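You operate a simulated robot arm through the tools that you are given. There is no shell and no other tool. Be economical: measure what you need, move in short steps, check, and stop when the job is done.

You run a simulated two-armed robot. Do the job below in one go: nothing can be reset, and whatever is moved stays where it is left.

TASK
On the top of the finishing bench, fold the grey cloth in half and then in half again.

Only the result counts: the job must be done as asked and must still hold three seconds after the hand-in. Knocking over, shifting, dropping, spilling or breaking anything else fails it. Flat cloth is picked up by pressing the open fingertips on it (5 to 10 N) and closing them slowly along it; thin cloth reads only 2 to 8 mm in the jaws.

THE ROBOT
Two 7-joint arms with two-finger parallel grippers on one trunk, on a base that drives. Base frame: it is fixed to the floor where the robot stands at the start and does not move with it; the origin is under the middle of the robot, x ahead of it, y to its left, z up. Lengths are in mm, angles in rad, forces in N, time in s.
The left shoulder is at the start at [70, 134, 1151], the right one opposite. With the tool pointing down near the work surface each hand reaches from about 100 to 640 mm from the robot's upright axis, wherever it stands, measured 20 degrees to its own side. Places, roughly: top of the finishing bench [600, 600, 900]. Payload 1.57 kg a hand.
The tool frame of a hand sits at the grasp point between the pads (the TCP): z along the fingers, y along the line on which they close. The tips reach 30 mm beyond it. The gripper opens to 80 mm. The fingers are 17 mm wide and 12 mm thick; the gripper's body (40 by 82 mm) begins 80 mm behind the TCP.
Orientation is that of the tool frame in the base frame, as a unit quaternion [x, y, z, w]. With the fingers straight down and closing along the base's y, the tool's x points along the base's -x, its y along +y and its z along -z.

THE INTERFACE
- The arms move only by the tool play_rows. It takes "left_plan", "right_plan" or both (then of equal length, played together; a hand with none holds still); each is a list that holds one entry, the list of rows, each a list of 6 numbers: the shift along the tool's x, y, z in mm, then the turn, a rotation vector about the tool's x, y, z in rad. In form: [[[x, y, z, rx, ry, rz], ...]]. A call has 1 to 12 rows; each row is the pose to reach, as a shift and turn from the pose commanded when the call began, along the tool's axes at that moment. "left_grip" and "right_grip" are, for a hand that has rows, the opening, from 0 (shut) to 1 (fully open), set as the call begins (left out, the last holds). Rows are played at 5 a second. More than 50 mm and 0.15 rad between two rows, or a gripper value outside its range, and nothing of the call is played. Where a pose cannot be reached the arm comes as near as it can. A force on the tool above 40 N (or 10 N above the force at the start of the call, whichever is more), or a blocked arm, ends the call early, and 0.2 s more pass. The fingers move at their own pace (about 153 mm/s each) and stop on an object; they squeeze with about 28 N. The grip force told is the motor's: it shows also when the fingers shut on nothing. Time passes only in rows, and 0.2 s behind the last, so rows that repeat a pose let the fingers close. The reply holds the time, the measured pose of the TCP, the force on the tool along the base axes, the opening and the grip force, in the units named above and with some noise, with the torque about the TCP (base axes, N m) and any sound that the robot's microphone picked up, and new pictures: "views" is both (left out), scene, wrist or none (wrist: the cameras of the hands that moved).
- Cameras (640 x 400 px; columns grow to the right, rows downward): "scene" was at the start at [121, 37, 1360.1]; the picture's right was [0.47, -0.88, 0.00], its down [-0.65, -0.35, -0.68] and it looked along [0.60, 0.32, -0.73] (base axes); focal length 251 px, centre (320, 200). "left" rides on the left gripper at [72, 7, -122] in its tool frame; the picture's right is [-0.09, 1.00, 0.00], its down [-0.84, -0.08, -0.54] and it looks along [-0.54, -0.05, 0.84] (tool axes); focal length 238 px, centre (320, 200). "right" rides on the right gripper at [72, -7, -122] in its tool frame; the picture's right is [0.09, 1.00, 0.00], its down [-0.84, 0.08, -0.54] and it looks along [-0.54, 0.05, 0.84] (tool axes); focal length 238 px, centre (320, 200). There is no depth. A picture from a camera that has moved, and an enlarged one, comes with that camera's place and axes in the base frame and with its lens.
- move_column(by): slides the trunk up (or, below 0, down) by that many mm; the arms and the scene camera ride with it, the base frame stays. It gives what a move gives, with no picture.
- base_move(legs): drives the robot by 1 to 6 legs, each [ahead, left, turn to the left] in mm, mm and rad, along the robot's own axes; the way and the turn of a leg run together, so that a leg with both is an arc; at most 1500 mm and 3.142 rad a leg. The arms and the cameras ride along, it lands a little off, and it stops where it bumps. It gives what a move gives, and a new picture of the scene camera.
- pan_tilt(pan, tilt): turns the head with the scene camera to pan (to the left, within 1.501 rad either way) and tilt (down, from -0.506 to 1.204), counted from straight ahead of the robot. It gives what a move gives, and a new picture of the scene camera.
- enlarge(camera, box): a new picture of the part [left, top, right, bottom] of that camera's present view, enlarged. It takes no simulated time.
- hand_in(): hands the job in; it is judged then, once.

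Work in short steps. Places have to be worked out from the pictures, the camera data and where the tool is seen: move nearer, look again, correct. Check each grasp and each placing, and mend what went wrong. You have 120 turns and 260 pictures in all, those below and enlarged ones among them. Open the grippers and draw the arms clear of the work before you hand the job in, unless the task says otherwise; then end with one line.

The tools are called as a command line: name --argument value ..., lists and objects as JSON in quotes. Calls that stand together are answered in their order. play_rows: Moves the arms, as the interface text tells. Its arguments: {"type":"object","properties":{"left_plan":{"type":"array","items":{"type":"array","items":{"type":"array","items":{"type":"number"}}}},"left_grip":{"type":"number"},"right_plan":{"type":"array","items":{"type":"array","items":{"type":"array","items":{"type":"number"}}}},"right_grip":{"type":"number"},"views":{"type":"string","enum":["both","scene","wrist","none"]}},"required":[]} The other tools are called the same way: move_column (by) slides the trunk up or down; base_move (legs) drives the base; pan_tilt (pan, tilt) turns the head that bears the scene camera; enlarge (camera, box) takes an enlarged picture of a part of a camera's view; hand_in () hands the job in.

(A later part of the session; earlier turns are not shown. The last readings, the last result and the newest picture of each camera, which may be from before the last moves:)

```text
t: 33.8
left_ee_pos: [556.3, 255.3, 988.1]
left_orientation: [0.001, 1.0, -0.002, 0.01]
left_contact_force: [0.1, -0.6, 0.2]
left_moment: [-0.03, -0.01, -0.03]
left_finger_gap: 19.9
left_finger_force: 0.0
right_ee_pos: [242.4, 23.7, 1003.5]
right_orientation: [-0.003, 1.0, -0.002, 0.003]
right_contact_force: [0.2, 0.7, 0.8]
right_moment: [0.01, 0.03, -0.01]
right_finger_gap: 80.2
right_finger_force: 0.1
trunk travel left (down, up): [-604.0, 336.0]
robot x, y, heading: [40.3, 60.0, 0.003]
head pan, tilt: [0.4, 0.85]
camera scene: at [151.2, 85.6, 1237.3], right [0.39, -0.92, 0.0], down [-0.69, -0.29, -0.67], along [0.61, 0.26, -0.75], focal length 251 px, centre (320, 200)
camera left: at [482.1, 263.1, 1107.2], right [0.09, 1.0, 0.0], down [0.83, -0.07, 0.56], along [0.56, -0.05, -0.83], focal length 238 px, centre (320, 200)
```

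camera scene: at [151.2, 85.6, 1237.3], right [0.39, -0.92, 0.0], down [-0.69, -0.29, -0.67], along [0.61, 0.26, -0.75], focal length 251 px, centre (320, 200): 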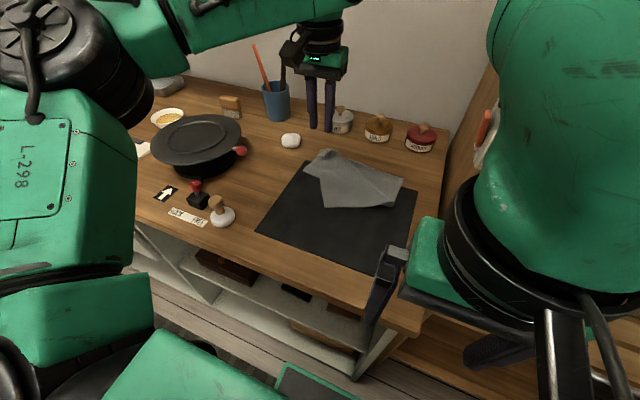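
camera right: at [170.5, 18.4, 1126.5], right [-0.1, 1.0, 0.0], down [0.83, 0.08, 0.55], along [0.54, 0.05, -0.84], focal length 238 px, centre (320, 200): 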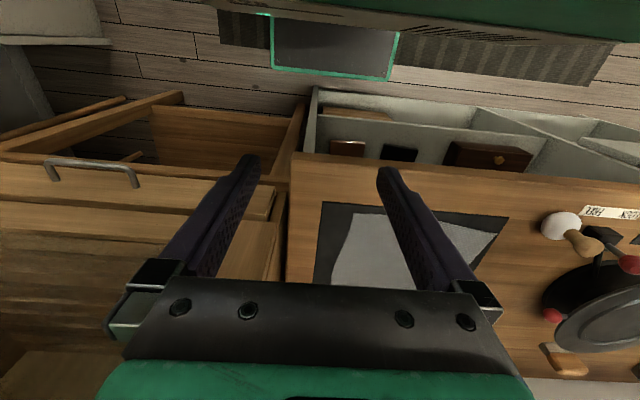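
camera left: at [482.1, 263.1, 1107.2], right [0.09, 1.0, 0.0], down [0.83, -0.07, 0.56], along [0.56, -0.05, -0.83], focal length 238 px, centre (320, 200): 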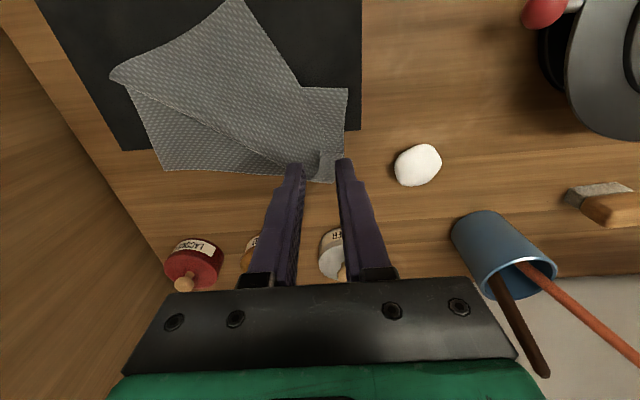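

Let me enlarge the left camera to work out the layers.

enlarge --camera "left" --box '[90, 0, 380, 200]'

enlarge --camera "scene" --box '[295, 140, 415, 215]'

```text
2.00 times, centred on (235, 100) of left
camera zoom: at [482.1, 263.1, 1107.2], right [0.09, 1.0, 0.0], down [0.83, -0.07, 0.56], along [0.56, -0.05, -0.83], focal length 477 px, centre (490, 400)
```

zoom: 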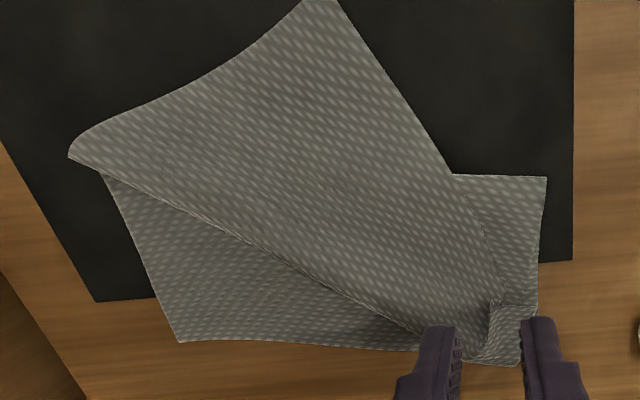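

```text
5.33 times, centred on (355, 178) of scene
camera zoom: at [151.2, 85.6, 1237.3], right [0.39, -0.92, 0.0], down [-0.69, -0.29, -0.67], along [0.61, 0.26, -0.75], focal length 1337 px, centre (133, 320)
```

zoom: 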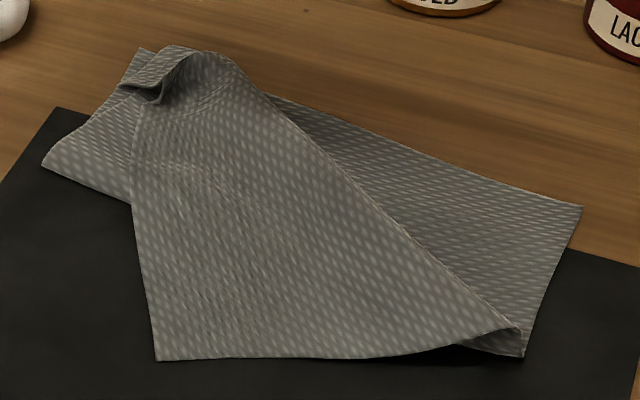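

Reading: D sits over A, and the sheet has a loose pleat with C still face-up at ≈(447,198). Next: grasp C and carry it over to B. For that I drive the robot right in steps, watching the right arm's clearance.

base_move --legs '[[-15, 0, 0], [0, -100, 0]]'

pan_tilt --pan -0.9 --tilt 0.6

```text
t: 35.4
left_ee_pos: [547.8, 157.1, 983.0]
left_orientation: [0.0, 1.0, -0.003, 0.008]
left_contact_force: [0.4, -0.6, -0.3]
left_moment: [-0.04, -0.01, -0.01]
left_finger_gap: 19.7
left_finger_force: 0.1
right_ee_pos: [234.5, -73.9, 1001.7]
right_orientation: [-0.003, 1.0, -0.003, -0.002]
right_contact_force: [-1.0, 0.6, -0.5]
right_moment: [0.05, 0.01, 0.01]
right_finger_gap: 80.1
right_finger_force: 0.1
trunk travel left (down, up): [-604.0, 336.0]
robot x, y, heading: [20.6, -42.2, 0.002]
head pan, tilt: [0.4, 0.85]
camera scene: at [144.7, -11.5, 1236.3], right [0.39, -0.92, 0.0], down [-0.69, -0.29, -0.66], along [0.61, 0.26, -0.75], focal length 251 px, centre (320, 200)
```

scene: 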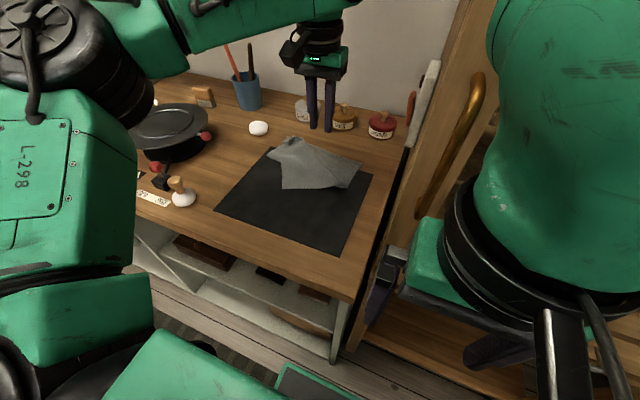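

```text
t: 36.8
left_ee_pos: [548.5, 158.7, 982.5]
left_orientation: [-0.001, 1.0, -0.004, 0.007]
left_contact_force: [0.3, 0.0, -0.4]
left_moment: [-0.02, 0.01, 0.04]
left_finger_gap: 19.9
left_finger_force: 0.1
right_ee_pos: [234.3, -73.1, 1000.9]
right_orientation: [-0.004, 1.0, -0.003, -0.002]
right_contact_force: [-0.4, -0.5, 0.4]
right_moment: [-0.02, 0.02, -0.03]
right_finger_gap: 80.2
right_finger_force: 0.0
trunk travel left (down, up): [-604.0, 336.0]
robot x, y, heading: [20.2, -39.6, -0.003]
head pan, tilt: [-0.901, 0.6]
camera scene: at [127.8, -111.3, 1257.2], right [-0.78, -0.62, 0.0], down [-0.35, 0.44, -0.82], along [0.51, -0.65, -0.57], focal length 251 px, centre (320, 200)
```

scene: 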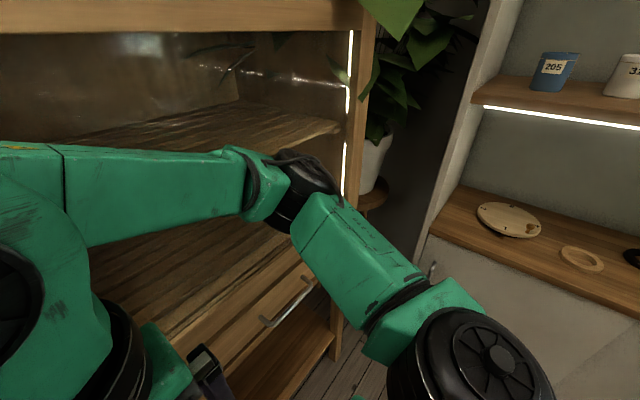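

Clear so far. Drive 65 mm more to the right.

base_move --legs '[[0, -70, 0]]'

pan_tilt --pan 0.6 --tilt 0.8

```text
t: 37.8
left_ee_pos: [549.6, 87.8, 982.2]
left_orientation: [0.0, 1.0, -0.004, 0.007]
left_contact_force: [-0.3, 0.0, 0.0]
left_moment: [0.03, 0.02, -0.02]
left_finger_gap: 19.9
left_finger_force: 0.1
right_ee_pos: [234.3, -141.8, 1000.6]
right_orientation: [-0.003, 1.0, -0.003, -0.002]
right_contact_force: [0.1, 0.1, 0.0]
right_moment: [0.02, 0.01, -0.01]
right_finger_gap: 80.1
right_finger_force: 0.1
trunk travel left (down, up): [-604.0, 336.0]
robot x, y, heading: [21.9, -109.4, 0.001]
head pan, tilt: [-0.901, 0.6]
camera scene: at [127.7, -180.4, 1257.2], right [-0.78, -0.62, 0.0], down [-0.35, 0.44, -0.83], along [0.51, -0.65, -0.56], focal length 251 px, centre (320, 200)
```

scene: 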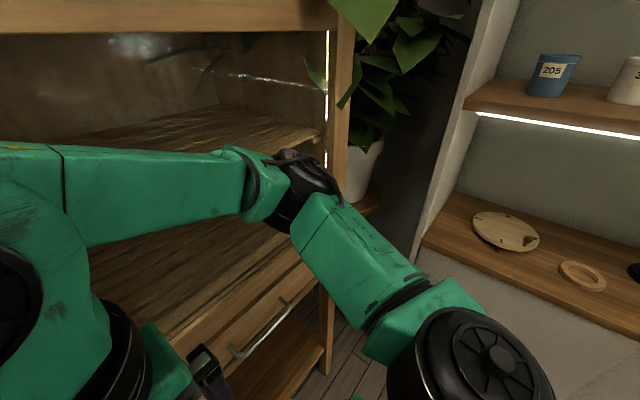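

```text
t: 39.4
left_ee_pos: [547.7, 88.6, 983.5]
left_orientation: [0.001, 1.0, -0.004, 0.007]
left_contact_force: [0.0, -0.2, 0.4]
left_moment: [-0.02, -0.02, 0.05]
left_finger_gap: 19.9
left_finger_force: 0.1
right_ee_pos: [233.8, -142.3, 1001.5]
right_orientation: [-0.003, 1.0, -0.003, -0.003]
right_contact_force: [0.4, -0.3, 0.3]
right_moment: [-0.05, -0.02, -0.04]
right_finger_gap: 80.0
right_finger_force: 0.1
trunk travel left (down, up): [-604.0, 336.0]
robot x, y, heading: [22.0, -112.0, -0.001]
head pan, tilt: [0.6, 0.799]
camera scene: at [139.4, -65.9, 1240.4], right [0.56, -0.83, 0.0], down [-0.59, -0.4, -0.7], along [0.58, 0.39, -0.72], focal length 251 px, centre (320, 200)
```

scene: 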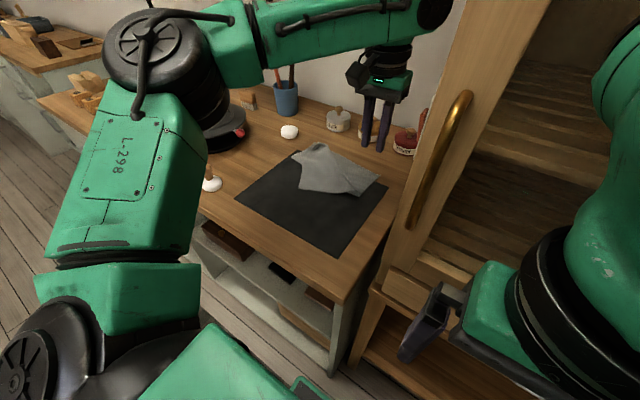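

Now at base y≈−112, clear. Move the left hand above C (≈(466,181)) and look.

play_rows --left_plan '[[[27, 31, 5, 0, 0, 0], [54, 62, 20, 0, 0, 0], [82, 93, 43, 0, 0, 0]]]' --views "wrist"

```text
t: 40.2
left_ee_pos: [467.2, 181.0, 938.1]
left_orientation: [0.002, 1.0, -0.005, 0.007]
left_contact_force: [-0.3, 0.3, 0.1]
left_moment: [-0.01, -0.01, 0.0]
left_finger_gap: 20.1
left_finger_force: 0.0
right_ee_pos: [233.5, -140.7, 1002.2]
right_orientation: [-0.003, 1.0, -0.003, -0.002]
right_contact_force: [0.2, -0.1, -0.7]
right_moment: [-0.04, -0.03, 0.01]
right_finger_gap: 79.9
right_finger_force: 0.1
trunk travel left (down, up): [-604.0, 336.0]
robot x, y, heading: [22.7, -111.7, -0.004]
head pan, tilt: [0.6, 0.799]
camera left: at [393.7, 189.1, 1057.7], right [0.09, 1.0, -0.01], down [0.83, -0.07, 0.55], along [0.55, -0.06, -0.83], focal length 238 px, centre (320, 200)
```

left: 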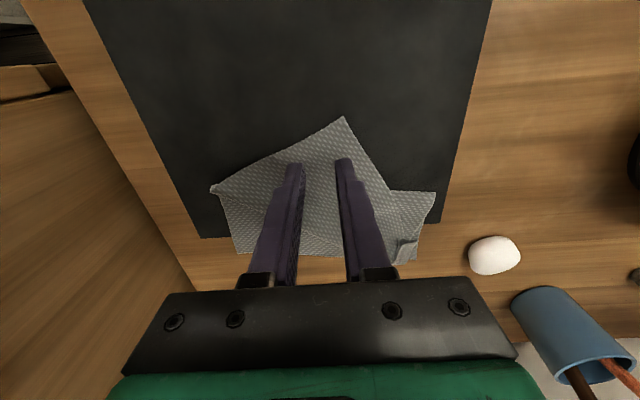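

C at (444,201) confirmed; TCP is ~25 mm inside it with both fingers over cloth. Shift 6 mm toward C and descend to light contact.

play_rows --left_plan '[[[3, 2, 15, 0, 0, 0], [6, 3, 30, 0, 0, 0], [6, 3, 40, 0, 0, 0], [6, 3, 43.5, 0, 0, 0]]]' --views "none"

```text
t: 41.2
left_ee_pos: [460.6, 183.7, 894.9]
left_orientation: [0.001, 1.0, -0.004, 0.008]
left_contact_force: [1.4, 0.0, 3.3]
left_moment: [0.05, -0.06, -0.03]
left_finger_gap: 20.0
left_finger_force: 0.1
right_ee_pos: [233.2, -142.7, 1000.5]
right_orientation: [-0.003, 1.0, -0.002, -0.002]
right_contact_force: [0.0, -0.7, 0.6]
right_moment: [-0.02, -0.04, -0.03]
right_finger_gap: 80.0
right_finger_force: 0.2
trunk travel left (down, up): [-604.0, 336.0]
robot x, y, heading: [21.2, -110.3, -0.004]
head pan, tilt: [0.6, 0.799]
```

Light contact (3 N). Press 0.6 mm more and close in steps.

play_rows --left_plan '[[[0, 0, 0.6, 0, 0, 0]]]' --views "none" --left_grip 0.18

play_rows --left_plan '[[[0, 0, 0, 0, 0, 0]]]' --views "none" --left_grip 0.1

play_rows --left_plan '[[[0, 0, 0, 0, 0, 0], [0, 0, 0, 0, 0, 0], [0, 0, 0, 0, 0, 0]]]' --views "wrist" --left_grip 0.0

```text
t: 41.6
left_ee_pos: [461.5, 183.7, 895.0]
left_orientation: [0.001, 1.0, -0.003, 0.008]
left_contact_force: [0.6, -1.4, 6.6]
left_moment: [0.04, -0.02, -0.01]
left_finger_gap: 13.0
left_finger_force: 0.0
right_ee_pos: [233.9, -143.1, 1001.2]
right_orientation: [-0.003, 1.0, -0.002, -0.002]
right_contact_force: [0.7, -1.0, -0.2]
right_moment: [-0.02, -0.03, -0.01]
right_finger_gap: 80.1
right_finger_force: 0.0
trunk travel left (down, up): [-604.0, 336.0]
robot x, y, heading: [20.3, -109.2, -0.003]
head pan, tilt: [0.6, 0.799]
```

```text
t: 42.0
left_ee_pos: [461.9, 182.1, 894.3]
left_orientation: [0.001, 1.0, -0.003, 0.008]
left_contact_force: [0.3, -0.1, 7.6]
left_moment: [0.07, 0.05, -0.01]
left_finger_gap: 7.3
left_finger_force: 0.0
right_ee_pos: [233.8, -143.2, 1002.5]
right_orientation: [-0.003, 1.0, -0.002, -0.001]
right_contact_force: [-0.8, -0.7, 0.0]
right_moment: [0.0, -0.05, 0.0]
right_finger_gap: 79.9
right_finger_force: 0.1
trunk travel left (down, up): [-604.0, 336.0]
robot x, y, heading: [23.0, -108.7, 0.001]
head pan, tilt: [0.6, 0.799]
```

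```text
t: 42.8
left_ee_pos: [461.7, 184.6, 895.1]
left_orientation: [0.0, 1.0, -0.003, 0.008]
left_contact_force: [2.3, 4.9, 11.7]
left_moment: [0.21, -0.03, -0.04]
left_finger_gap: 1.6
left_finger_force: 23.0
right_ee_pos: [234.4, -142.3, 1000.8]
right_orientation: [-0.002, 1.0, -0.002, -0.001]
right_contact_force: [-0.3, 0.2, -0.4]
right_moment: [0.0, -0.03, 0.0]
right_finger_gap: 79.8
right_finger_force: 0.1
trunk travel left (down, up): [-604.0, 336.0]
robot x, y, heading: [23.0, -109.7, 0.004]
head pan, tilt: [0.6, 0.799]
camera left: at [387.9, 191.3, 1014.4], right [0.09, 1.0, -0.01], down [0.83, -0.07, 0.56], along [0.55, -0.06, -0.83], focal length 238 px, centre (320, 200)
```

left: 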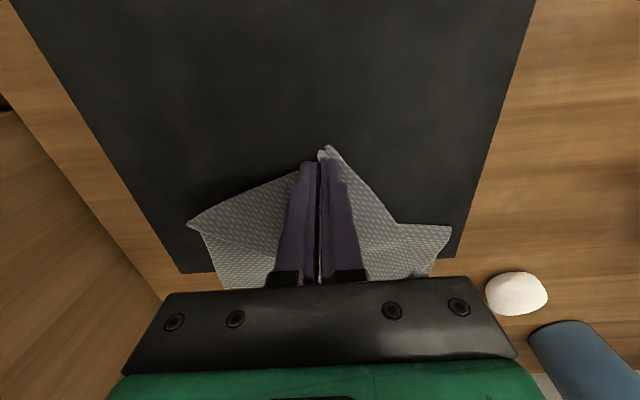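

Gripped. Lift and arc toward B, first half, then check.

play_rows --left_plan '[[[-3, -3, -22, 0, 0, 0], [-9, -9, -44, 0, 0, 0], [-20, -20, -62, 0, 0, 0], [-36, -36, -74, 0, 0, 0], [-54, -54, -78, 0, 0, 0]]]' --views "both"

```text
t: 44.0
left_ee_pos: [518.0, 128.6, 973.2]
left_orientation: [0.001, 1.0, -0.004, 0.006]
left_contact_force: [0.4, -0.2, 0.4]
left_moment: [-0.01, 0.01, 0.04]
left_finger_gap: 1.5
left_finger_force: 23.7
right_ee_pos: [234.5, -142.8, 1000.0]
right_orientation: [-0.002, 1.0, -0.002, -0.003]
right_contact_force: [-0.3, 0.1, -1.1]
right_moment: [0.01, 0.02, 0.0]
right_finger_gap: 80.0
right_finger_force: 0.0
trunk travel left (down, up): [-604.0, 336.0]
robot x, y, heading: [23.0, -107.8, -0.002]
head pan, tilt: [0.6, 0.799]
camera scene: at [140.4, -66.6, 1240.3], right [0.56, -0.83, 0.0], down [-0.59, -0.4, -0.7], along [0.57, 0.39, -0.72], focal length 251 px, centre (320, 200)
camera left: at [443.7, 137.0, 1092.9], right [0.09, 1.0, -0.01], down [0.83, -0.07, 0.55], along [0.55, -0.06, -0.83], focal length 238 px, centre (320, 200)
```

scene: 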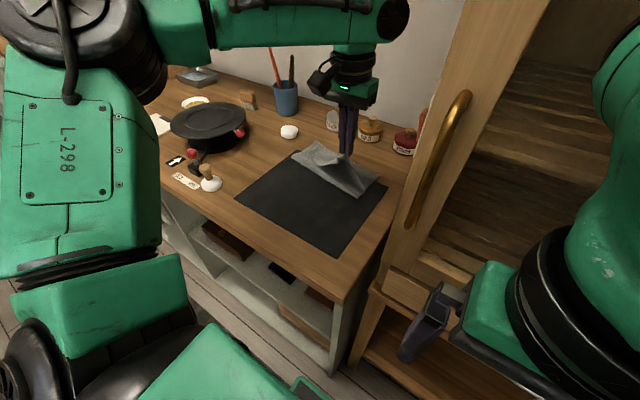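
left: 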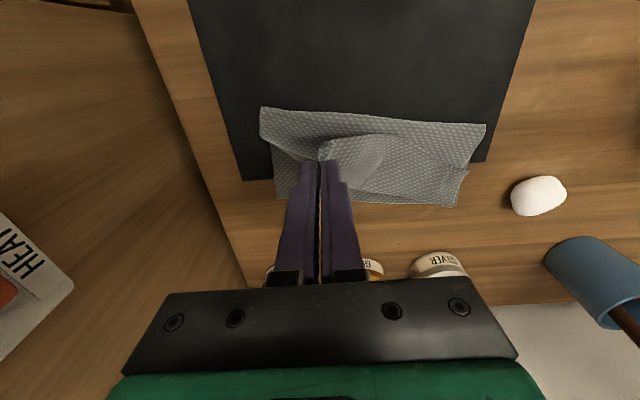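

Excellent: the cloth is rolling into a half fold with crease along x≈490–525. Continue to set C over B.

play_rows --left_plan '[[[-15, -15, 6, 0, 0, 0], [-29, -28, 20, 0, 0, 0], [-40, -38, 38, 0, 0, 0], [-46, -44, 56, 0, 0, 0], [-48, -46, 74, 0, 0, 0], [-48, -46, 77, 0, 0, 0]]]' --views "both"

```text
t: 45.4
left_ee_pos: [564.5, 84.9, 898.9]
left_orientation: [0.0, 1.0, -0.004, 0.007]
left_contact_force: [0.4, 0.5, 0.9]
left_moment: [-0.01, 0.0, -0.01]
left_finger_gap: 1.3
left_finger_force: 23.1
right_ee_pos: [233.8, -142.7, 1000.7]
right_orientation: [-0.003, 1.0, -0.003, -0.002]
right_contact_force: [-0.3, 0.5, 0.2]
right_moment: [-0.01, 0.02, 0.02]
right_finger_gap: 80.0
right_finger_force: 0.1
trunk travel left (down, up): [-604.0, 336.0]
robot x, y, heading: [18.1, -113.5, 0.0]
head pan, tilt: [0.6, 0.799]
camera scene: at [139.0, -65.8, 1240.4], right [0.56, -0.83, 0.0], down [-0.59, -0.4, -0.7], along [0.58, 0.39, -0.72], focal length 251 px, centre (320, 200)
camera left: at [490.6, 90.9, 1017.7], right [0.09, 1.0, -0.01], down [0.83, -0.07, 0.55], along [0.55, -0.06, -0.83], focal length 238 px, centre (320, 200)
```

scene: 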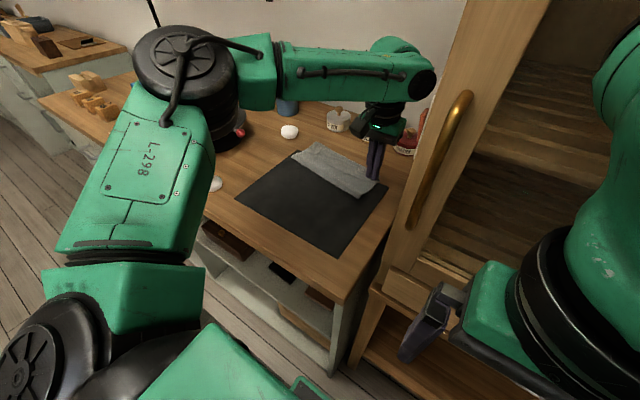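
left: 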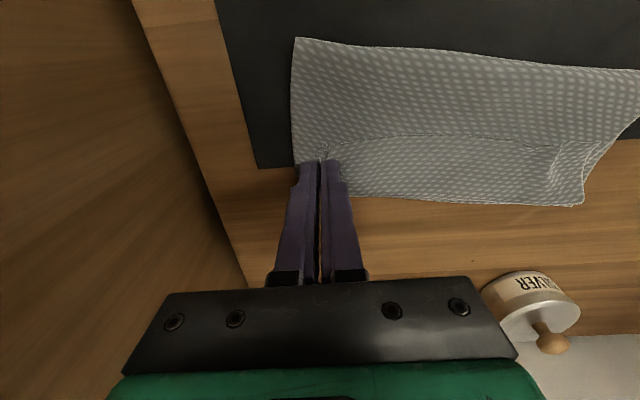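

C is over B. Release and lift off for a look from above.

play_rows --left_plan '[[[0, 0, 3, 0, 0, 0], [0, 0, 3, 0, 0, 0]]]' --views "none"

play_rows --left_plan '[[[0, 0, 0, 0, 0, 0], [0, 0, 0, 0, 0, 0], [0, 0, -25, 0, 0, 0], [0, 10, -65, 0, 0, 0], [40, 30, -85, 0, 0, 0], [80, 55, -100, 0, 0, 0], [110, 80, -110, 0, 0, 0]]]' --left_grip 0.25 --views "both"

```text
t: 46.0
left_ee_pos: [562.5, 84.2, 895.1]
left_orientation: [0.001, 1.0, -0.004, 0.009]
left_contact_force: [2.3, 1.7, 8.9]
left_moment: [0.08, 0.02, -0.03]
left_finger_gap: 1.3
left_finger_force: 23.5
right_ee_pos: [233.7, -142.2, 1001.0]
right_orientation: [-0.002, 1.0, -0.003, -0.002]
right_contact_force: [0.6, -0.2, -0.6]
right_moment: [0.0, 0.0, -0.05]
right_finger_gap: 80.1
right_finger_force: 0.1
trunk travel left (down, up): [-604.0, 336.0]
robot x, y, heading: [23.8, -112.9, 0.001]
head pan, tilt: [0.6, 0.799]
```

```text
t: 47.6
left_ee_pos: [452.2, 166.5, 1001.8]
left_orientation: [0.001, 1.0, -0.004, 0.007]
left_contact_force: [-0.7, 0.0, -0.1]
left_moment: [-0.03, -0.01, 0.02]
left_finger_gap: 20.1
left_finger_force: 0.0
right_ee_pos: [232.7, -141.6, 1001.5]
right_orientation: [-0.002, 1.0, -0.003, -0.001]
right_contact_force: [0.1, -0.4, -0.2]
right_moment: [-0.02, 0.0, 0.0]
right_finger_gap: 80.0
right_finger_force: 0.0
trunk travel left (down, up): [-604.0, 336.0]
robot x, y, heading: [24.0, -110.1, 0.002]
head pan, tilt: [0.6, 0.799]
camera scene: at [138.1, -64.8, 1240.4], right [0.56, -0.83, 0.0], down [-0.59, -0.41, -0.7], along [0.58, 0.39, -0.72], focal length 251 px, centre (320, 200)
camera left: at [378.4, 173.8, 1122.6], right [0.09, 1.0, -0.01], down [0.83, -0.07, 0.55], along [0.55, -0.06, -0.83], focal length 238 px, centre (320, 200)
```

scene: 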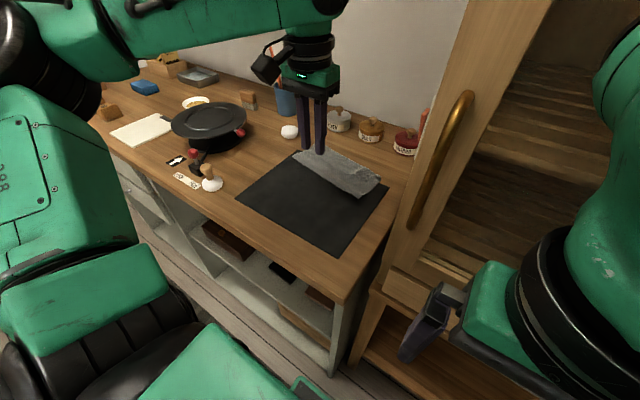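
left: 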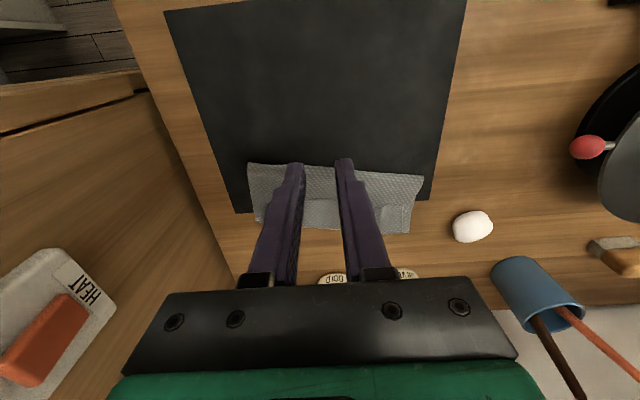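

Move the hand aside for an unobstructed look at the folded cloth.

play_rows --left_plan '[[[0, 45, -20, 0, 0, 0], [0, 90, -20, 0, 0, 0], [0, 130, -20, 0, 0, 0]]]' --views "none"

enlarge --camera "left" --box '[80, 80, 330, 250]'

enlarge --camera "scene" --box '[270, 130, 410, 220]'

```text
t: 48.4
left_ee_pos: [452.4, 296.7, 1020.7]
left_orientation: [0.002, 1.0, -0.005, 0.007]
left_contact_force: [-0.1, 0.5, 0.3]
left_moment: [0.02, -0.04, 0.03]
left_finger_gap: 20.1
left_finger_force: 0.2
right_ee_pos: [233.8, -141.4, 1001.8]
right_orientation: [-0.002, 1.0, -0.002, -0.002]
right_contact_force: [0.1, 1.0, -0.4]
right_moment: [0.01, -0.04, 0.01]
right_finger_gap: 79.9
right_finger_force: 0.1
trunk travel left (down, up): [-604.0, 336.0]
robot x, y, heading: [21.0, -110.9, 0.002]
head pan, tilt: [0.6, 0.799]
```

```text
2.35 times, centred on (205, 165) of left
camera zoom: at [379.3, 304.0, 1140.6], right [0.09, 1.0, -0.01], down [0.83, -0.07, 0.55], along [0.55, -0.06, -0.83], focal length 561 px, centre (591, 282)
```

zoom: 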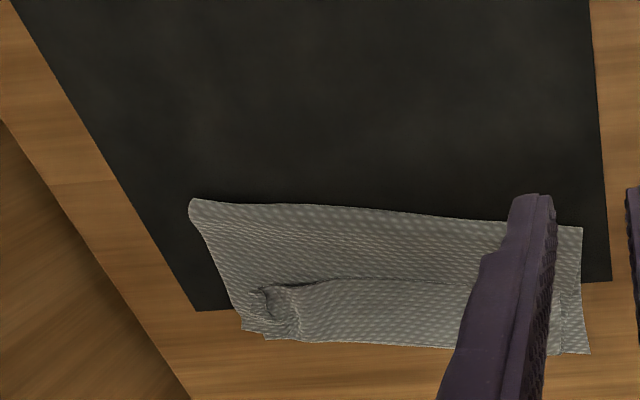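

```text
4.44 times, centred on (340, 175) of scene
camera zoom: at [139.5, -64.9, 1240.3], right [0.56, -0.83, 0.0], down [-0.59, -0.41, -0.7], along [0.58, 0.39, -0.72], focal length 1114 px, centre (231, 311)
```

zoom: 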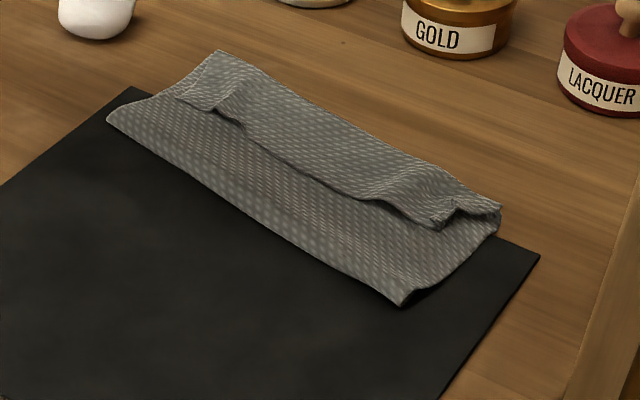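

The flap is laid but its far edge (D–C) has folded back on itself by ~40 mm, giving a hem whose free edge lies at x≈553. I'll pinch that hem at its middle and re-lay it. First hover there.

play_rows --left_plan '[[[-30, -40, 10, 0, 0, 0], [-65, -80, 30, 0, 0, 0], [-95, -115, 55, 0, 0, 0], [-110, -132, 85, 0, 0, 0]]]' --left_grip 0.3 --views "wrist"

```text
refused: row 1 steps farther than a row can; nothing moved
```

play_rows --left_plan '[[[-27, -33, 10, 0, 0, 0], [-55, -66, 25, 0, 0, 0], [-82, -99, 45, 0, 0, 0], [-105, -125, 65, 0, 0, 0], [-110, -132, 85, 0, 0, 0]]]' --left_grip 0.3 --views "wrist"

```text
t: 49.6
left_ee_pos: [564.1, 163.4, 938.4]
left_orientation: [0.0, 1.0, -0.004, 0.007]
left_contact_force: [-1.1, 0.3, 0.0]
left_moment: [0.0, -0.03, 0.03]
left_finger_gap: 23.9
left_finger_force: 0.1
right_ee_pos: [234.7, -142.3, 1002.1]
right_orientation: [-0.003, 1.0, -0.002, -0.001]
right_contact_force: [0.1, -0.5, 0.0]
right_moment: [0.03, -0.02, 0.0]
right_finger_gap: 80.2
right_finger_force: 0.0
trunk travel left (down, up): [-604.0, 336.0]
robot x, y, heading: [22.1, -109.2, 0.002]
head pan, tilt: [0.6, 0.799]
camera left: at [490.3, 171.2, 1057.8], right [0.09, 1.0, -0.01], down [0.83, -0.07, 0.55], along [0.55, -0.06, -0.83], focal length 238 px, centre (320, 200)
```

left: 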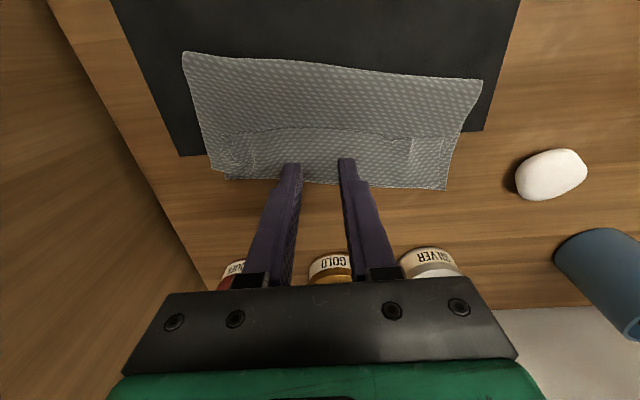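

Hem edge is ~15 mm nearer than the TCP; shift 6 mm back and descend gently.

play_rows --left_plan '[[[3, 0, 12, 0, 0, 0], [6, 0, 25, 0, 0, 0], [6, 0, 36, 0, 0, 0], [6, 0, 40, 0, 0, 0]]]' --views "none"

```text
t: 50.6
left_ee_pos: [558.0, 161.0, 896.9]
left_orientation: [0.001, 1.0, -0.003, 0.007]
left_contact_force: [-0.3, -0.6, 0.4]
left_moment: [0.03, -0.01, -0.01]
left_finger_gap: 24.1
left_finger_force: 0.1
right_ee_pos: [233.3, -141.9, 1001.2]
right_orientation: [-0.002, 1.0, -0.002, -0.002]
right_contact_force: [-0.5, -0.1, -0.6]
right_moment: [0.02, 0.03, 0.0]
right_finger_gap: 79.9
right_finger_force: 0.0
trunk travel left (down, up): [-604.0, 336.0]
robot x, y, heading: [18.8, -110.5, 0.0]
head pan, tilt: [0.6, 0.799]
```

play_rows --left_plan '[[[0, 0, 2, 0, 0, 0], [0, 0, 2, 0, 0, 0]]]' --views "none"

play_rows --left_plan '[[[0, 0, 0, 0, 0, 0]]]' --views "none" --left_grip 0.2

play_rows --left_plan '[[[0, 0, 0, 0, 0, 0]]]' --views "none" --left_grip 0.1

play_rows --left_plan '[[[0, 0, 0, 0, 0, 0], [0, 0, 0, 0, 0, 0], [0, 0, 0, 0, 0, 0]]]' --views "wrist" --left_grip 0.0

```text
t: 51.2
left_ee_pos: [557.5, 161.9, 894.8]
left_orientation: [0.0, 1.0, -0.004, 0.007]
left_contact_force: [0.2, -0.1, -0.6]
left_moment: [-0.02, -0.01, -0.01]
left_finger_gap: 23.9
left_finger_force: 0.0
right_ee_pos: [234.5, -141.5, 1001.7]
right_orientation: [-0.003, 1.0, -0.004, -0.001]
right_contact_force: [-0.3, -0.5, -0.8]
right_moment: [-0.01, 0.0, -0.03]
right_finger_gap: 79.9
right_finger_force: 0.0
trunk travel left (down, up): [-604.0, 336.0]
robot x, y, heading: [20.9, -110.3, -0.0]
head pan, tilt: [0.6, 0.799]
```

```text
t: 51.6
left_ee_pos: [558.3, 162.1, 894.7]
left_orientation: [0.0, 1.0, -0.004, 0.007]
left_contact_force: [-0.4, -0.1, 1.0]
left_moment: [-0.01, -0.01, -0.04]
left_finger_gap: 16.3
left_finger_force: 0.0
right_ee_pos: [234.3, -142.8, 1001.8]
right_orientation: [-0.003, 1.0, -0.003, -0.001]
right_contact_force: [0.4, 0.9, 0.6]
right_moment: [-0.05, 0.03, -0.02]
right_finger_gap: 80.0
right_finger_force: 0.0
trunk travel left (down, up): [-604.0, 336.0]
robot x, y, heading: [22.7, -112.9, -0.001]
head pan, tilt: [0.6, 0.799]
```

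```text
t: 52.0
left_ee_pos: [558.6, 161.1, 895.6]
left_orientation: [0.0, 1.0, -0.005, 0.007]
left_contact_force: [-0.1, 0.3, 1.1]
left_moment: [-0.03, -0.01, 0.01]
left_finger_gap: 8.0
left_finger_force: 0.0
right_ee_pos: [235.6, -141.7, 1001.2]
right_orientation: [-0.002, 1.0, -0.002, -0.001]
right_contact_force: [0.3, -0.5, -0.8]
right_moment: [-0.03, 0.02, 0.01]
right_finger_gap: 80.1
right_finger_force: 0.0
trunk travel left (down, up): [-604.0, 336.0]
robot x, y, heading: [20.8, -113.7, -0.001]
head pan, tilt: [0.6, 0.799]
```

```text
t: 52.8
left_ee_pos: [557.8, 160.5, 895.9]
left_orientation: [0.001, 1.0, -0.003, 0.007]
left_contact_force: [1.9, -0.6, 4.8]
left_moment: [-0.04, -0.06, 0.01]
left_finger_gap: 1.1
left_finger_force: 23.0
right_ee_pos: [233.3, -142.2, 1001.8]
right_orientation: [-0.002, 1.0, -0.002, -0.001]
right_contact_force: [0.4, 0.2, -0.8]
right_moment: [-0.01, -0.01, -0.01]
right_finger_gap: 80.1
right_finger_force: 0.1
trunk travel left (down, up): [-604.0, 336.0]
robot x, y, heading: [19.7, -110.9, -0.0]
head pan, tilt: [0.6, 0.799]
camera left: at [484.2, 168.8, 1016.8], right [0.09, 1.0, -0.01], down [0.83, -0.07, 0.55], along [0.55, -0.06, -0.83], focal length 238 px, centre (320, 200)
```

left: 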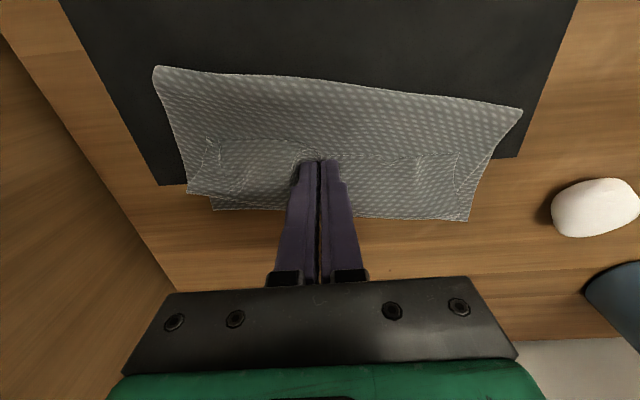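

Something small is pinched (1.1 mm). Lift 50 mm and look.

play_rows --left_plan '[[[0, 0, -20, 0, 0, 0], [0, 0, -40, 0, 0, 0], [0, 0, -55, 0, 0, 0]]]' --views "both"

enlarge --camera "scene" --box '[270, 110, 410, 220]'

```text
t: 53.6
left_ee_pos: [556.8, 161.9, 951.6]
left_orientation: [0.0, 1.0, -0.004, 0.007]
left_contact_force: [0.1, 0.1, -0.6]
left_moment: [0.0, 0.01, 0.0]
left_finger_gap: 0.9
left_finger_force: 23.0
right_ee_pos: [233.8, -142.1, 1001.7]
right_orientation: [-0.002, 1.0, -0.002, -0.001]
right_contact_force: [-0.2, 0.2, 0.0]
right_moment: [0.0, 0.02, 0.01]
right_finger_gap: 79.9
right_finger_force: 0.0
trunk travel left (down, up): [-604.0, 336.0]
robot x, y, heading: [20.0, -110.1, -0.002]
head pan, tilt: [0.6, 0.799]
camera scene: at [139.3, -65.8, 1240.3], right [0.56, -0.83, 0.0], down [-0.59, -0.4, -0.7], along [0.58, 0.39, -0.72], focal length 251 px, centre (320, 200)
camera left: at [483.2, 169.8, 1071.4], right [0.09, 1.0, -0.01], down [0.83, -0.07, 0.55], along [0.55, -0.06, -0.83], focal length 238 px, centre (320, 200)
```

scene: 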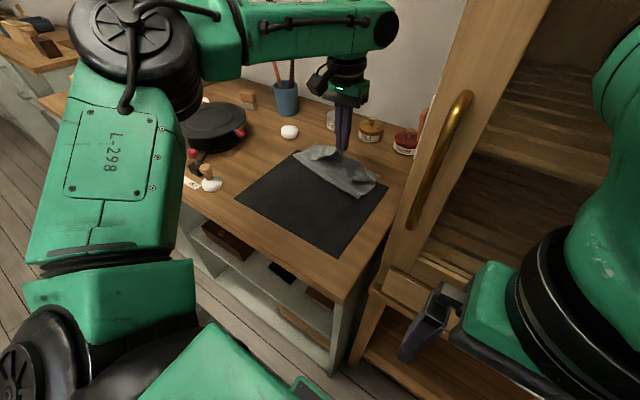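
left: 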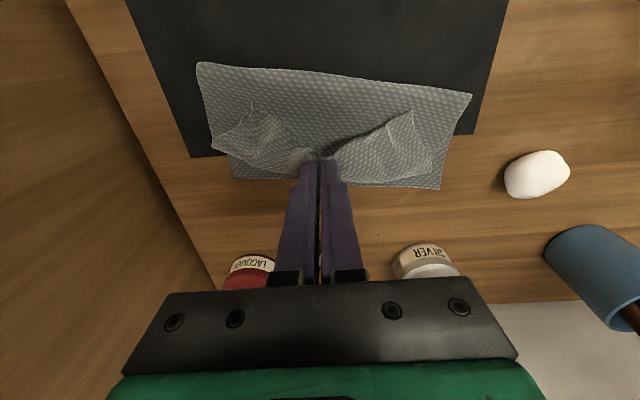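

```text
3.64 times, centred on (340, 165) of scene
camera zoom: at [139.3, -65.8, 1240.3], right [0.56, -0.83, 0.0], down [-0.59, -0.4, -0.7], along [0.58, 0.39, -0.72], focal length 912 px, centre (247, 327)
```

zoom: 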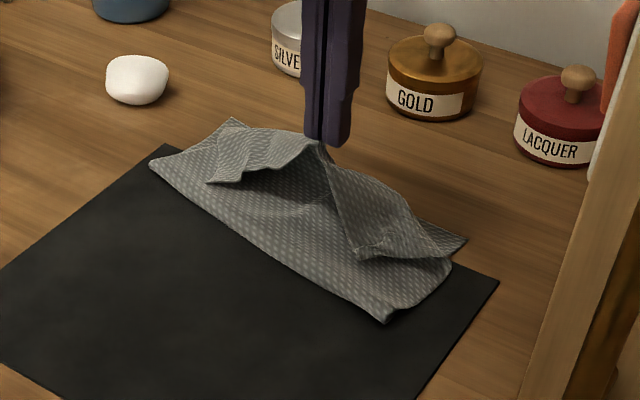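

Only the hem is held, and corners C and D are visible. Cleanest is to unfold the flap fully back toward me with this central pinch, so the sheet lies flat again and can be refolded in one symmetric motion. A–B now runs slightly rotated (A≈(617,279), B≈(583,66)), so I pull toward about (362,210).

play_rows --left_plan '[[[12, 3, -28, 0, 0, 0], [37, 9, -53, 0, 0, 0], [67, 17, -58, 0, 0, 0], [97, 24, -46, 0, 0, 0], [127, 32, -18, 0, 0, 0], [152, 38, 12, 0, 0, 0], [172, 43, 36, 0, 0, 0], [188, 47, 50, 0, 0, 0], [197, 49, 52, 0, 0, 0]]]' --views "both"

```text
t: 55.6
left_ee_pos: [361.1, 210.1, 897.0]
left_orientation: [0.001, 1.0, -0.003, 0.007]
left_contact_force: [1.2, -0.5, 0.9]
left_moment: [0.0, -0.02, -0.01]
left_finger_gap: 1.3
left_finger_force: 22.9
right_ee_pos: [234.0, -141.3, 1001.2]
right_orientation: [-0.002, 1.0, -0.003, -0.002]
right_contact_force: [-0.4, 0.4, 0.1]
right_moment: [0.02, 0.0, -0.01]
right_finger_gap: 80.0
right_finger_force: 0.1
trunk travel left (down, up): [-604.0, 336.0]
robot x, y, heading: [21.4, -111.2, -0.006]
head pan, tilt: [0.6, 0.799]
camera scene: at [138.7, -66.3, 1240.5], right [0.56, -0.83, 0.0], down [-0.59, -0.4, -0.7], along [0.58, 0.39, -0.72], focal length 251 px, centre (320, 200)
camera left: at [287.0, 217.7, 1017.1], right [0.09, 1.0, 0.0], down [0.83, -0.08, 0.55], along [0.55, -0.06, -0.83], focal length 238 px, centre (320, 200)
```

scene: 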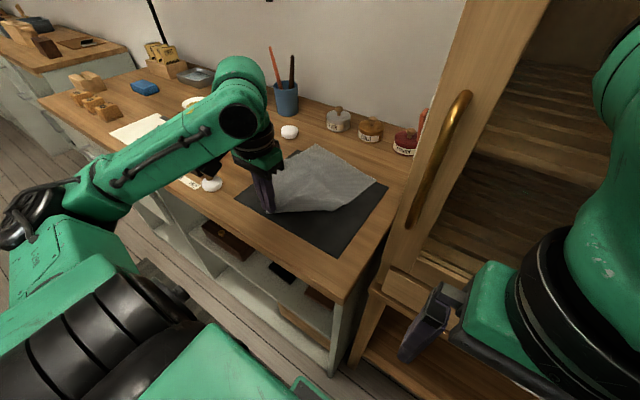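
left: 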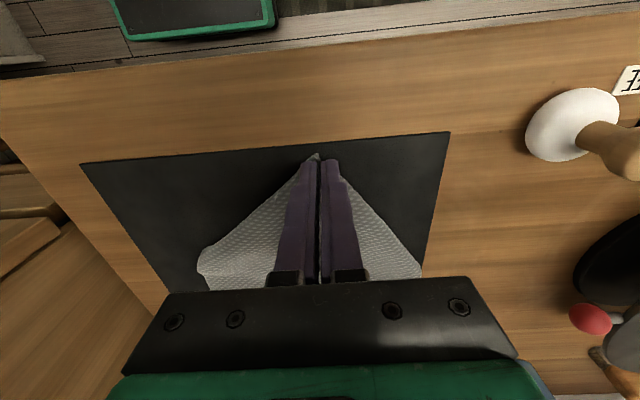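

The corners lag behind a central pinch, so this cloth is best handled corner by corner in small alternating steps. Release here and look at the state.

play_rows --left_plan '[[[0, 0, 0, 0, 0, 0], [0, 0, -20, 0, 0, 0], [0, 0, -60, 0, 0, 0], [0, 0, -100, 0, 0, 0], [0, 40, -120, 0, 0, 0], [0, 80, -140, 0, 0, 0], [0, 120, -160, 0, 0, 0]]]' --left_grip 0.3 --views "both"

enlarge --camera "scene" --box '[220, 130, 400, 260]'

```text
t: 57.2
left_ee_pos: [359.3, 332.8, 1054.2]
left_orientation: [0.001, 1.0, -0.003, 0.006]
left_contact_force: [-0.1, 0.1, 0.4]
left_moment: [0.03, -0.01, -0.02]
left_finger_gap: 24.1
left_finger_force: 0.0
right_ee_pos: [234.3, -142.1, 1001.3]
right_orientation: [-0.002, 1.0, -0.002, -0.002]
right_contact_force: [-0.4, -0.1, 0.6]
right_moment: [-0.02, -0.02, -0.01]
right_finger_gap: 79.9
right_finger_force: 0.1
trunk travel left (down, up): [-604.0, 336.0]
robot x, y, heading: [22.4, -109.3, 0.002]
head pan, tilt: [0.6, 0.799]
camera scene: at [139.2, -65.5, 1240.3], right [0.56, -0.83, 0.0], down [-0.59, -0.4, -0.7], along [0.58, 0.39, -0.72], focal length 251 px, centre (320, 200)
camera left: at [285.9, 340.0, 1175.3], right [0.09, 1.0, -0.01], down [0.83, -0.07, 0.55], along [0.55, -0.06, -0.83], focal length 238 px, centre (320, 200)
```

scene: 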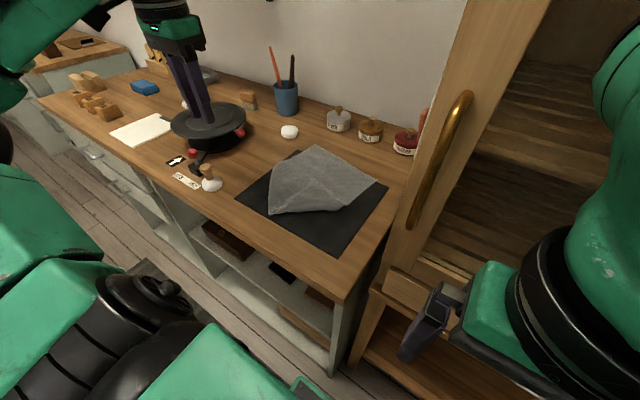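
left: 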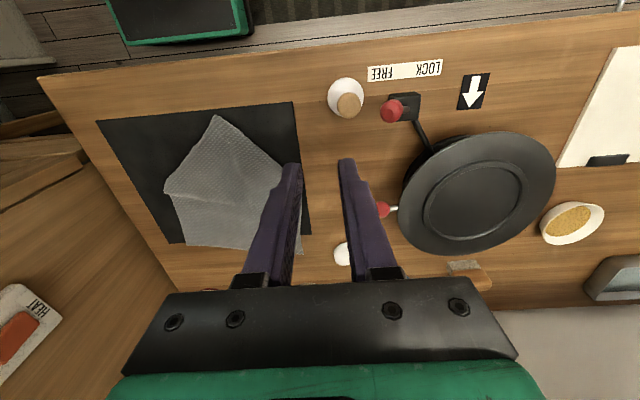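

```text
3.08 times, centred on (310, 195) of scene
camera zoom: at [139.2, -65.5, 1240.3], right [0.56, -0.83, 0.0], down [-0.59, -0.4, -0.7], along [0.58, 0.39, -0.72], focal length 771 px, centre (351, 215)
```

zoom: 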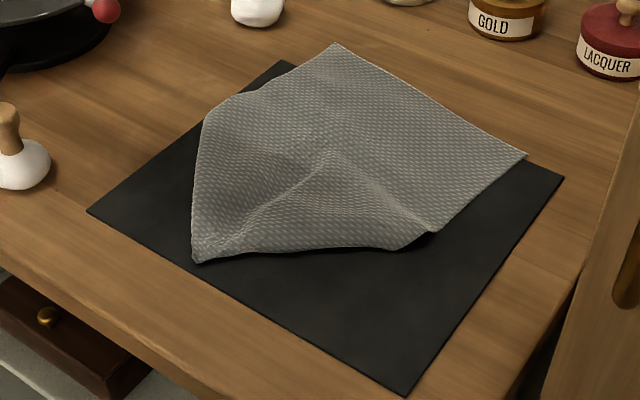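

Corners C and D are tucked under, so the sheet is now a point at ≈(353,201) with A≈(609,266), B≈(568,66). I'll re-pinch that middle point, lift it high so the corners fall free, and carry it forward to the middle of A–B; then pull each corner forward. Hover first.

play_rows --left_plan '[[[-2, -40, 15, 0, 0, 0], [-4, -80, 40, 0, 0, 0], [-5, -115, 75, 0, 0, 0], [-5, -130, 112, 0, 0, 0]]]' --views "wrist"

```text
t: 58.2
left_ee_pos: [364.6, 201.3, 944.5]
left_orientation: [0.0, 1.0, -0.004, 0.007]
left_contact_force: [0.5, 0.1, -1.1]
left_moment: [0.01, -0.01, 0.0]
left_finger_gap: 24.0
left_finger_force: 0.1
right_ee_pos: [235.6, -141.9, 1000.6]
right_orientation: [-0.003, 1.0, -0.002, -0.001]
right_contact_force: [0.8, -0.2, -0.2]
right_moment: [-0.02, -0.01, 0.0]
right_finger_gap: 80.0
right_finger_force: 0.0
trunk travel left (down, up): [-604.0, 336.0]
robot x, y, heading: [23.4, -109.9, -0.0]
head pan, tilt: [0.6, 0.799]
camera left: at [291.0, 209.3, 1064.1], right [0.09, 1.0, -0.01], down [0.83, -0.07, 0.55], along [0.55, -0.06, -0.83], focal length 238 px, centre (320, 200)
```

left: 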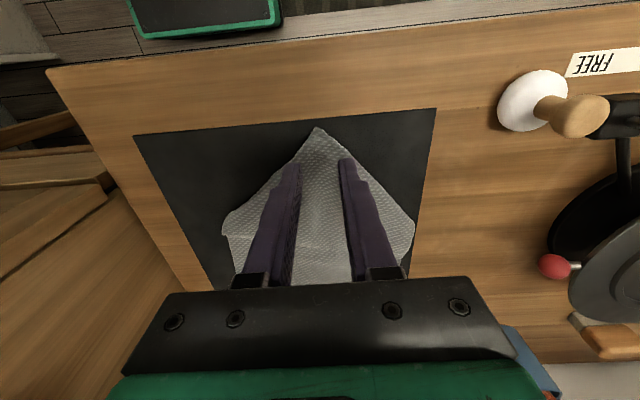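

Shift 5 mm toward the tip, narrow the gap slightly, descend.

play_rows --left_plan '[[[3, -2, 20, 0, 0, 0], [5, -2, 36, 0, 0, 0], [5, -2, 45, 0, 0, 0], [5, -2, 49, 0, 0, 0]]]' --left_grip 0.2 --views "none"

play_rows --left_plan '[[[0, 0, 0.5, 0, 0, 0]]]' --views "none" --left_grip 0.1

play_rows --left_plan '[[[0, 0, 0, 0, 0, 0], [0, 0, 0, 0, 0, 0], [0, 0, 0, 0, 0, 0]]]' --views "wrist" --left_grip 0.0

```text
t: 59.2
left_ee_pos: [361.2, 199.5, 894.6]
left_orientation: [0.001, 1.0, -0.003, 0.006]
left_contact_force: [0.9, 0.1, 0.5]
left_moment: [0.01, -0.01, 0.0]
left_finger_gap: 15.9
left_finger_force: 0.1
right_ee_pos: [234.4, -143.4, 1000.4]
right_orientation: [-0.002, 1.0, -0.002, -0.002]
right_contact_force: [0.4, 0.2, 0.3]
right_moment: [-0.04, -0.02, 0.02]
right_finger_gap: 79.9
right_finger_force: 0.1
trunk travel left (down, up): [-604.0, 336.0]
robot x, y, heading: [23.0, -110.7, 0.004]
head pan, tilt: [0.6, 0.799]
```

```text
t: 59.6
left_ee_pos: [360.3, 199.4, 895.0]
left_orientation: [0.001, 1.0, -0.003, 0.007]
left_contact_force: [0.6, -0.2, 1.7]
left_moment: [0.01, 0.01, -0.01]
left_finger_gap: 8.7
left_finger_force: 0.1
right_ee_pos: [234.6, -141.8, 1001.2]
right_orientation: [-0.003, 1.0, -0.003, -0.002]
right_contact_force: [0.1, 0.3, -0.4]
right_moment: [-0.02, 0.01, 0.0]
right_finger_gap: 80.1
right_finger_force: 0.0
trunk travel left (down, up): [-604.0, 336.0]
robot x, y, heading: [21.7, -114.4, -0.003]
head pan, tilt: [0.6, 0.799]
```

```text
t: 60.4
left_ee_pos: [360.0, 199.5, 895.2]
left_orientation: [0.0, 1.0, -0.003, 0.007]
left_contact_force: [1.3, 2.1, 5.0]
left_moment: [0.08, -0.07, -0.02]
left_finger_gap: 2.0
left_finger_force: 23.9
right_ee_pos: [233.6, -141.0, 1000.3]
right_orientation: [-0.003, 1.0, -0.002, -0.002]
right_contact_force: [-0.1, 0.2, -0.5]
right_moment: [0.03, -0.01, -0.01]
right_finger_gap: 79.9
right_finger_force: 0.0
trunk travel left (down, up): [-604.0, 336.0]
robot x, y, heading: [19.7, -110.3, 0.002]
head pan, tilt: [0.6, 0.799]
camera left: at [286.9, 206.9, 1015.3], right [0.09, 1.0, -0.01], down [0.83, -0.07, 0.55], along [0.55, -0.06, -0.83], focal length 238 px, centre (320, 200)
```

left: 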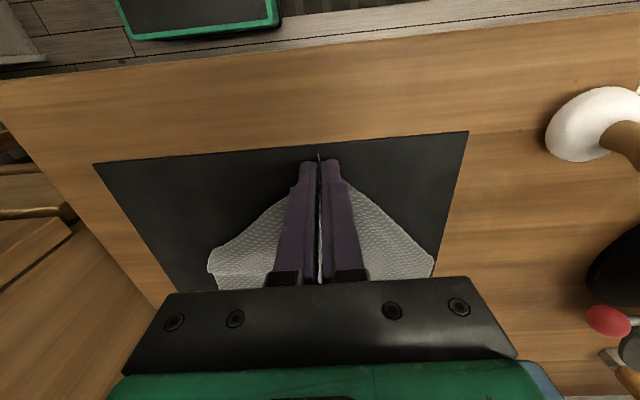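

Gripped (2.0 mm). Lift high toward the arc's top and look at the corners.

play_rows --left_plan '[[[-3, 0, -30, 0, 0, 0], [-10, -2, -60, 0, 0, 0], [-25, -4, -88, 0, 0, 0], [-47, -7, -110, 0, 0, 0], [-75, -12, -125, 0, 0, 0], [-105, -17, -128, 0, 0, 0]]]' --views "both"

enlarge --camera "scene" --box '[220, 100, 400, 230]'

```text
t: 61.8
left_ee_pos: [465.6, 182.7, 1021.3]
left_orientation: [0.001, 1.0, -0.004, 0.006]
left_contact_force: [1.3, 0.5, -0.5]
left_moment: [0.03, 0.01, 0.0]
left_finger_gap: 2.0
left_finger_force: 24.1
right_ee_pos: [235.5, -143.0, 1001.9]
right_orientation: [-0.002, 1.0, -0.003, -0.002]
right_contact_force: [0.1, 0.4, -0.3]
right_moment: [-0.02, 0.05, -0.02]
right_finger_gap: 80.1
right_finger_force: 0.1
trunk travel left (down, up): [-604.0, 336.0]
robot x, y, heading: [22.0, -108.3, -0.0]
head pan, tilt: [0.6, 0.799]
camera scene: at [141.1, -66.2, 1240.2], right [0.56, -0.83, 0.0], down [-0.59, -0.4, -0.7], along [0.57, 0.39, -0.72], focal length 251 px, centre (320, 200)
camera left: at [392.9, 190.4, 1143.8], right [0.09, 1.0, -0.01], down [0.83, -0.07, 0.55], along [0.55, -0.06, -0.83], focal length 238 px, centre (320, 200)
```

scene: 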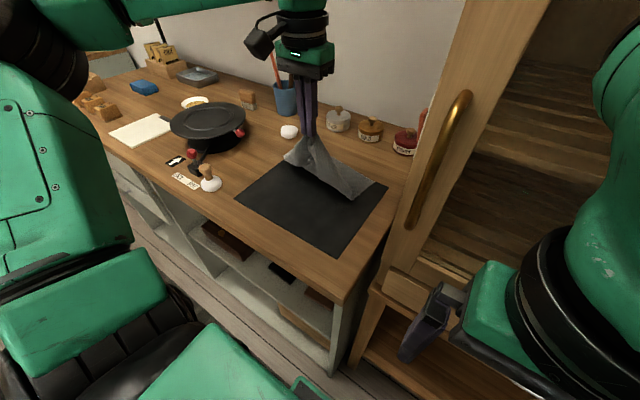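
left: 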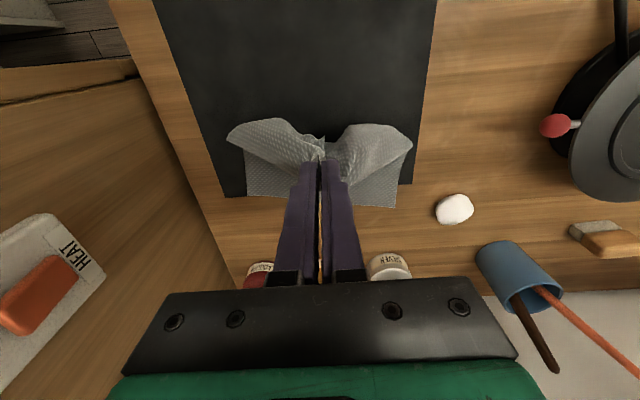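

```text
3.08 times, centred on (310, 165) of scene
camera zoom: at [141.1, -66.2, 1240.2], right [0.56, -0.83, 0.0], down [-0.59, -0.4, -0.7], along [0.57, 0.39, -0.72], focal length 771 px, centre (351, 308)
```

zoom: 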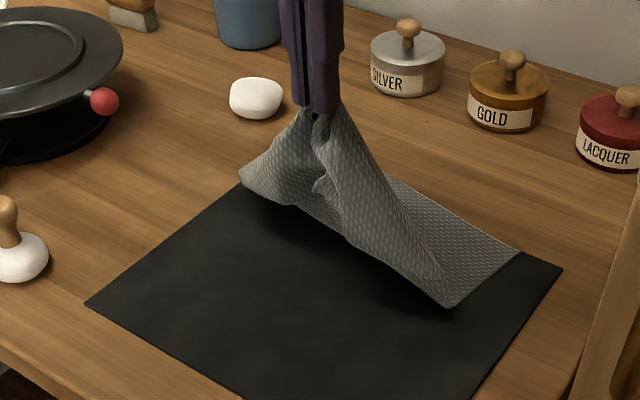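

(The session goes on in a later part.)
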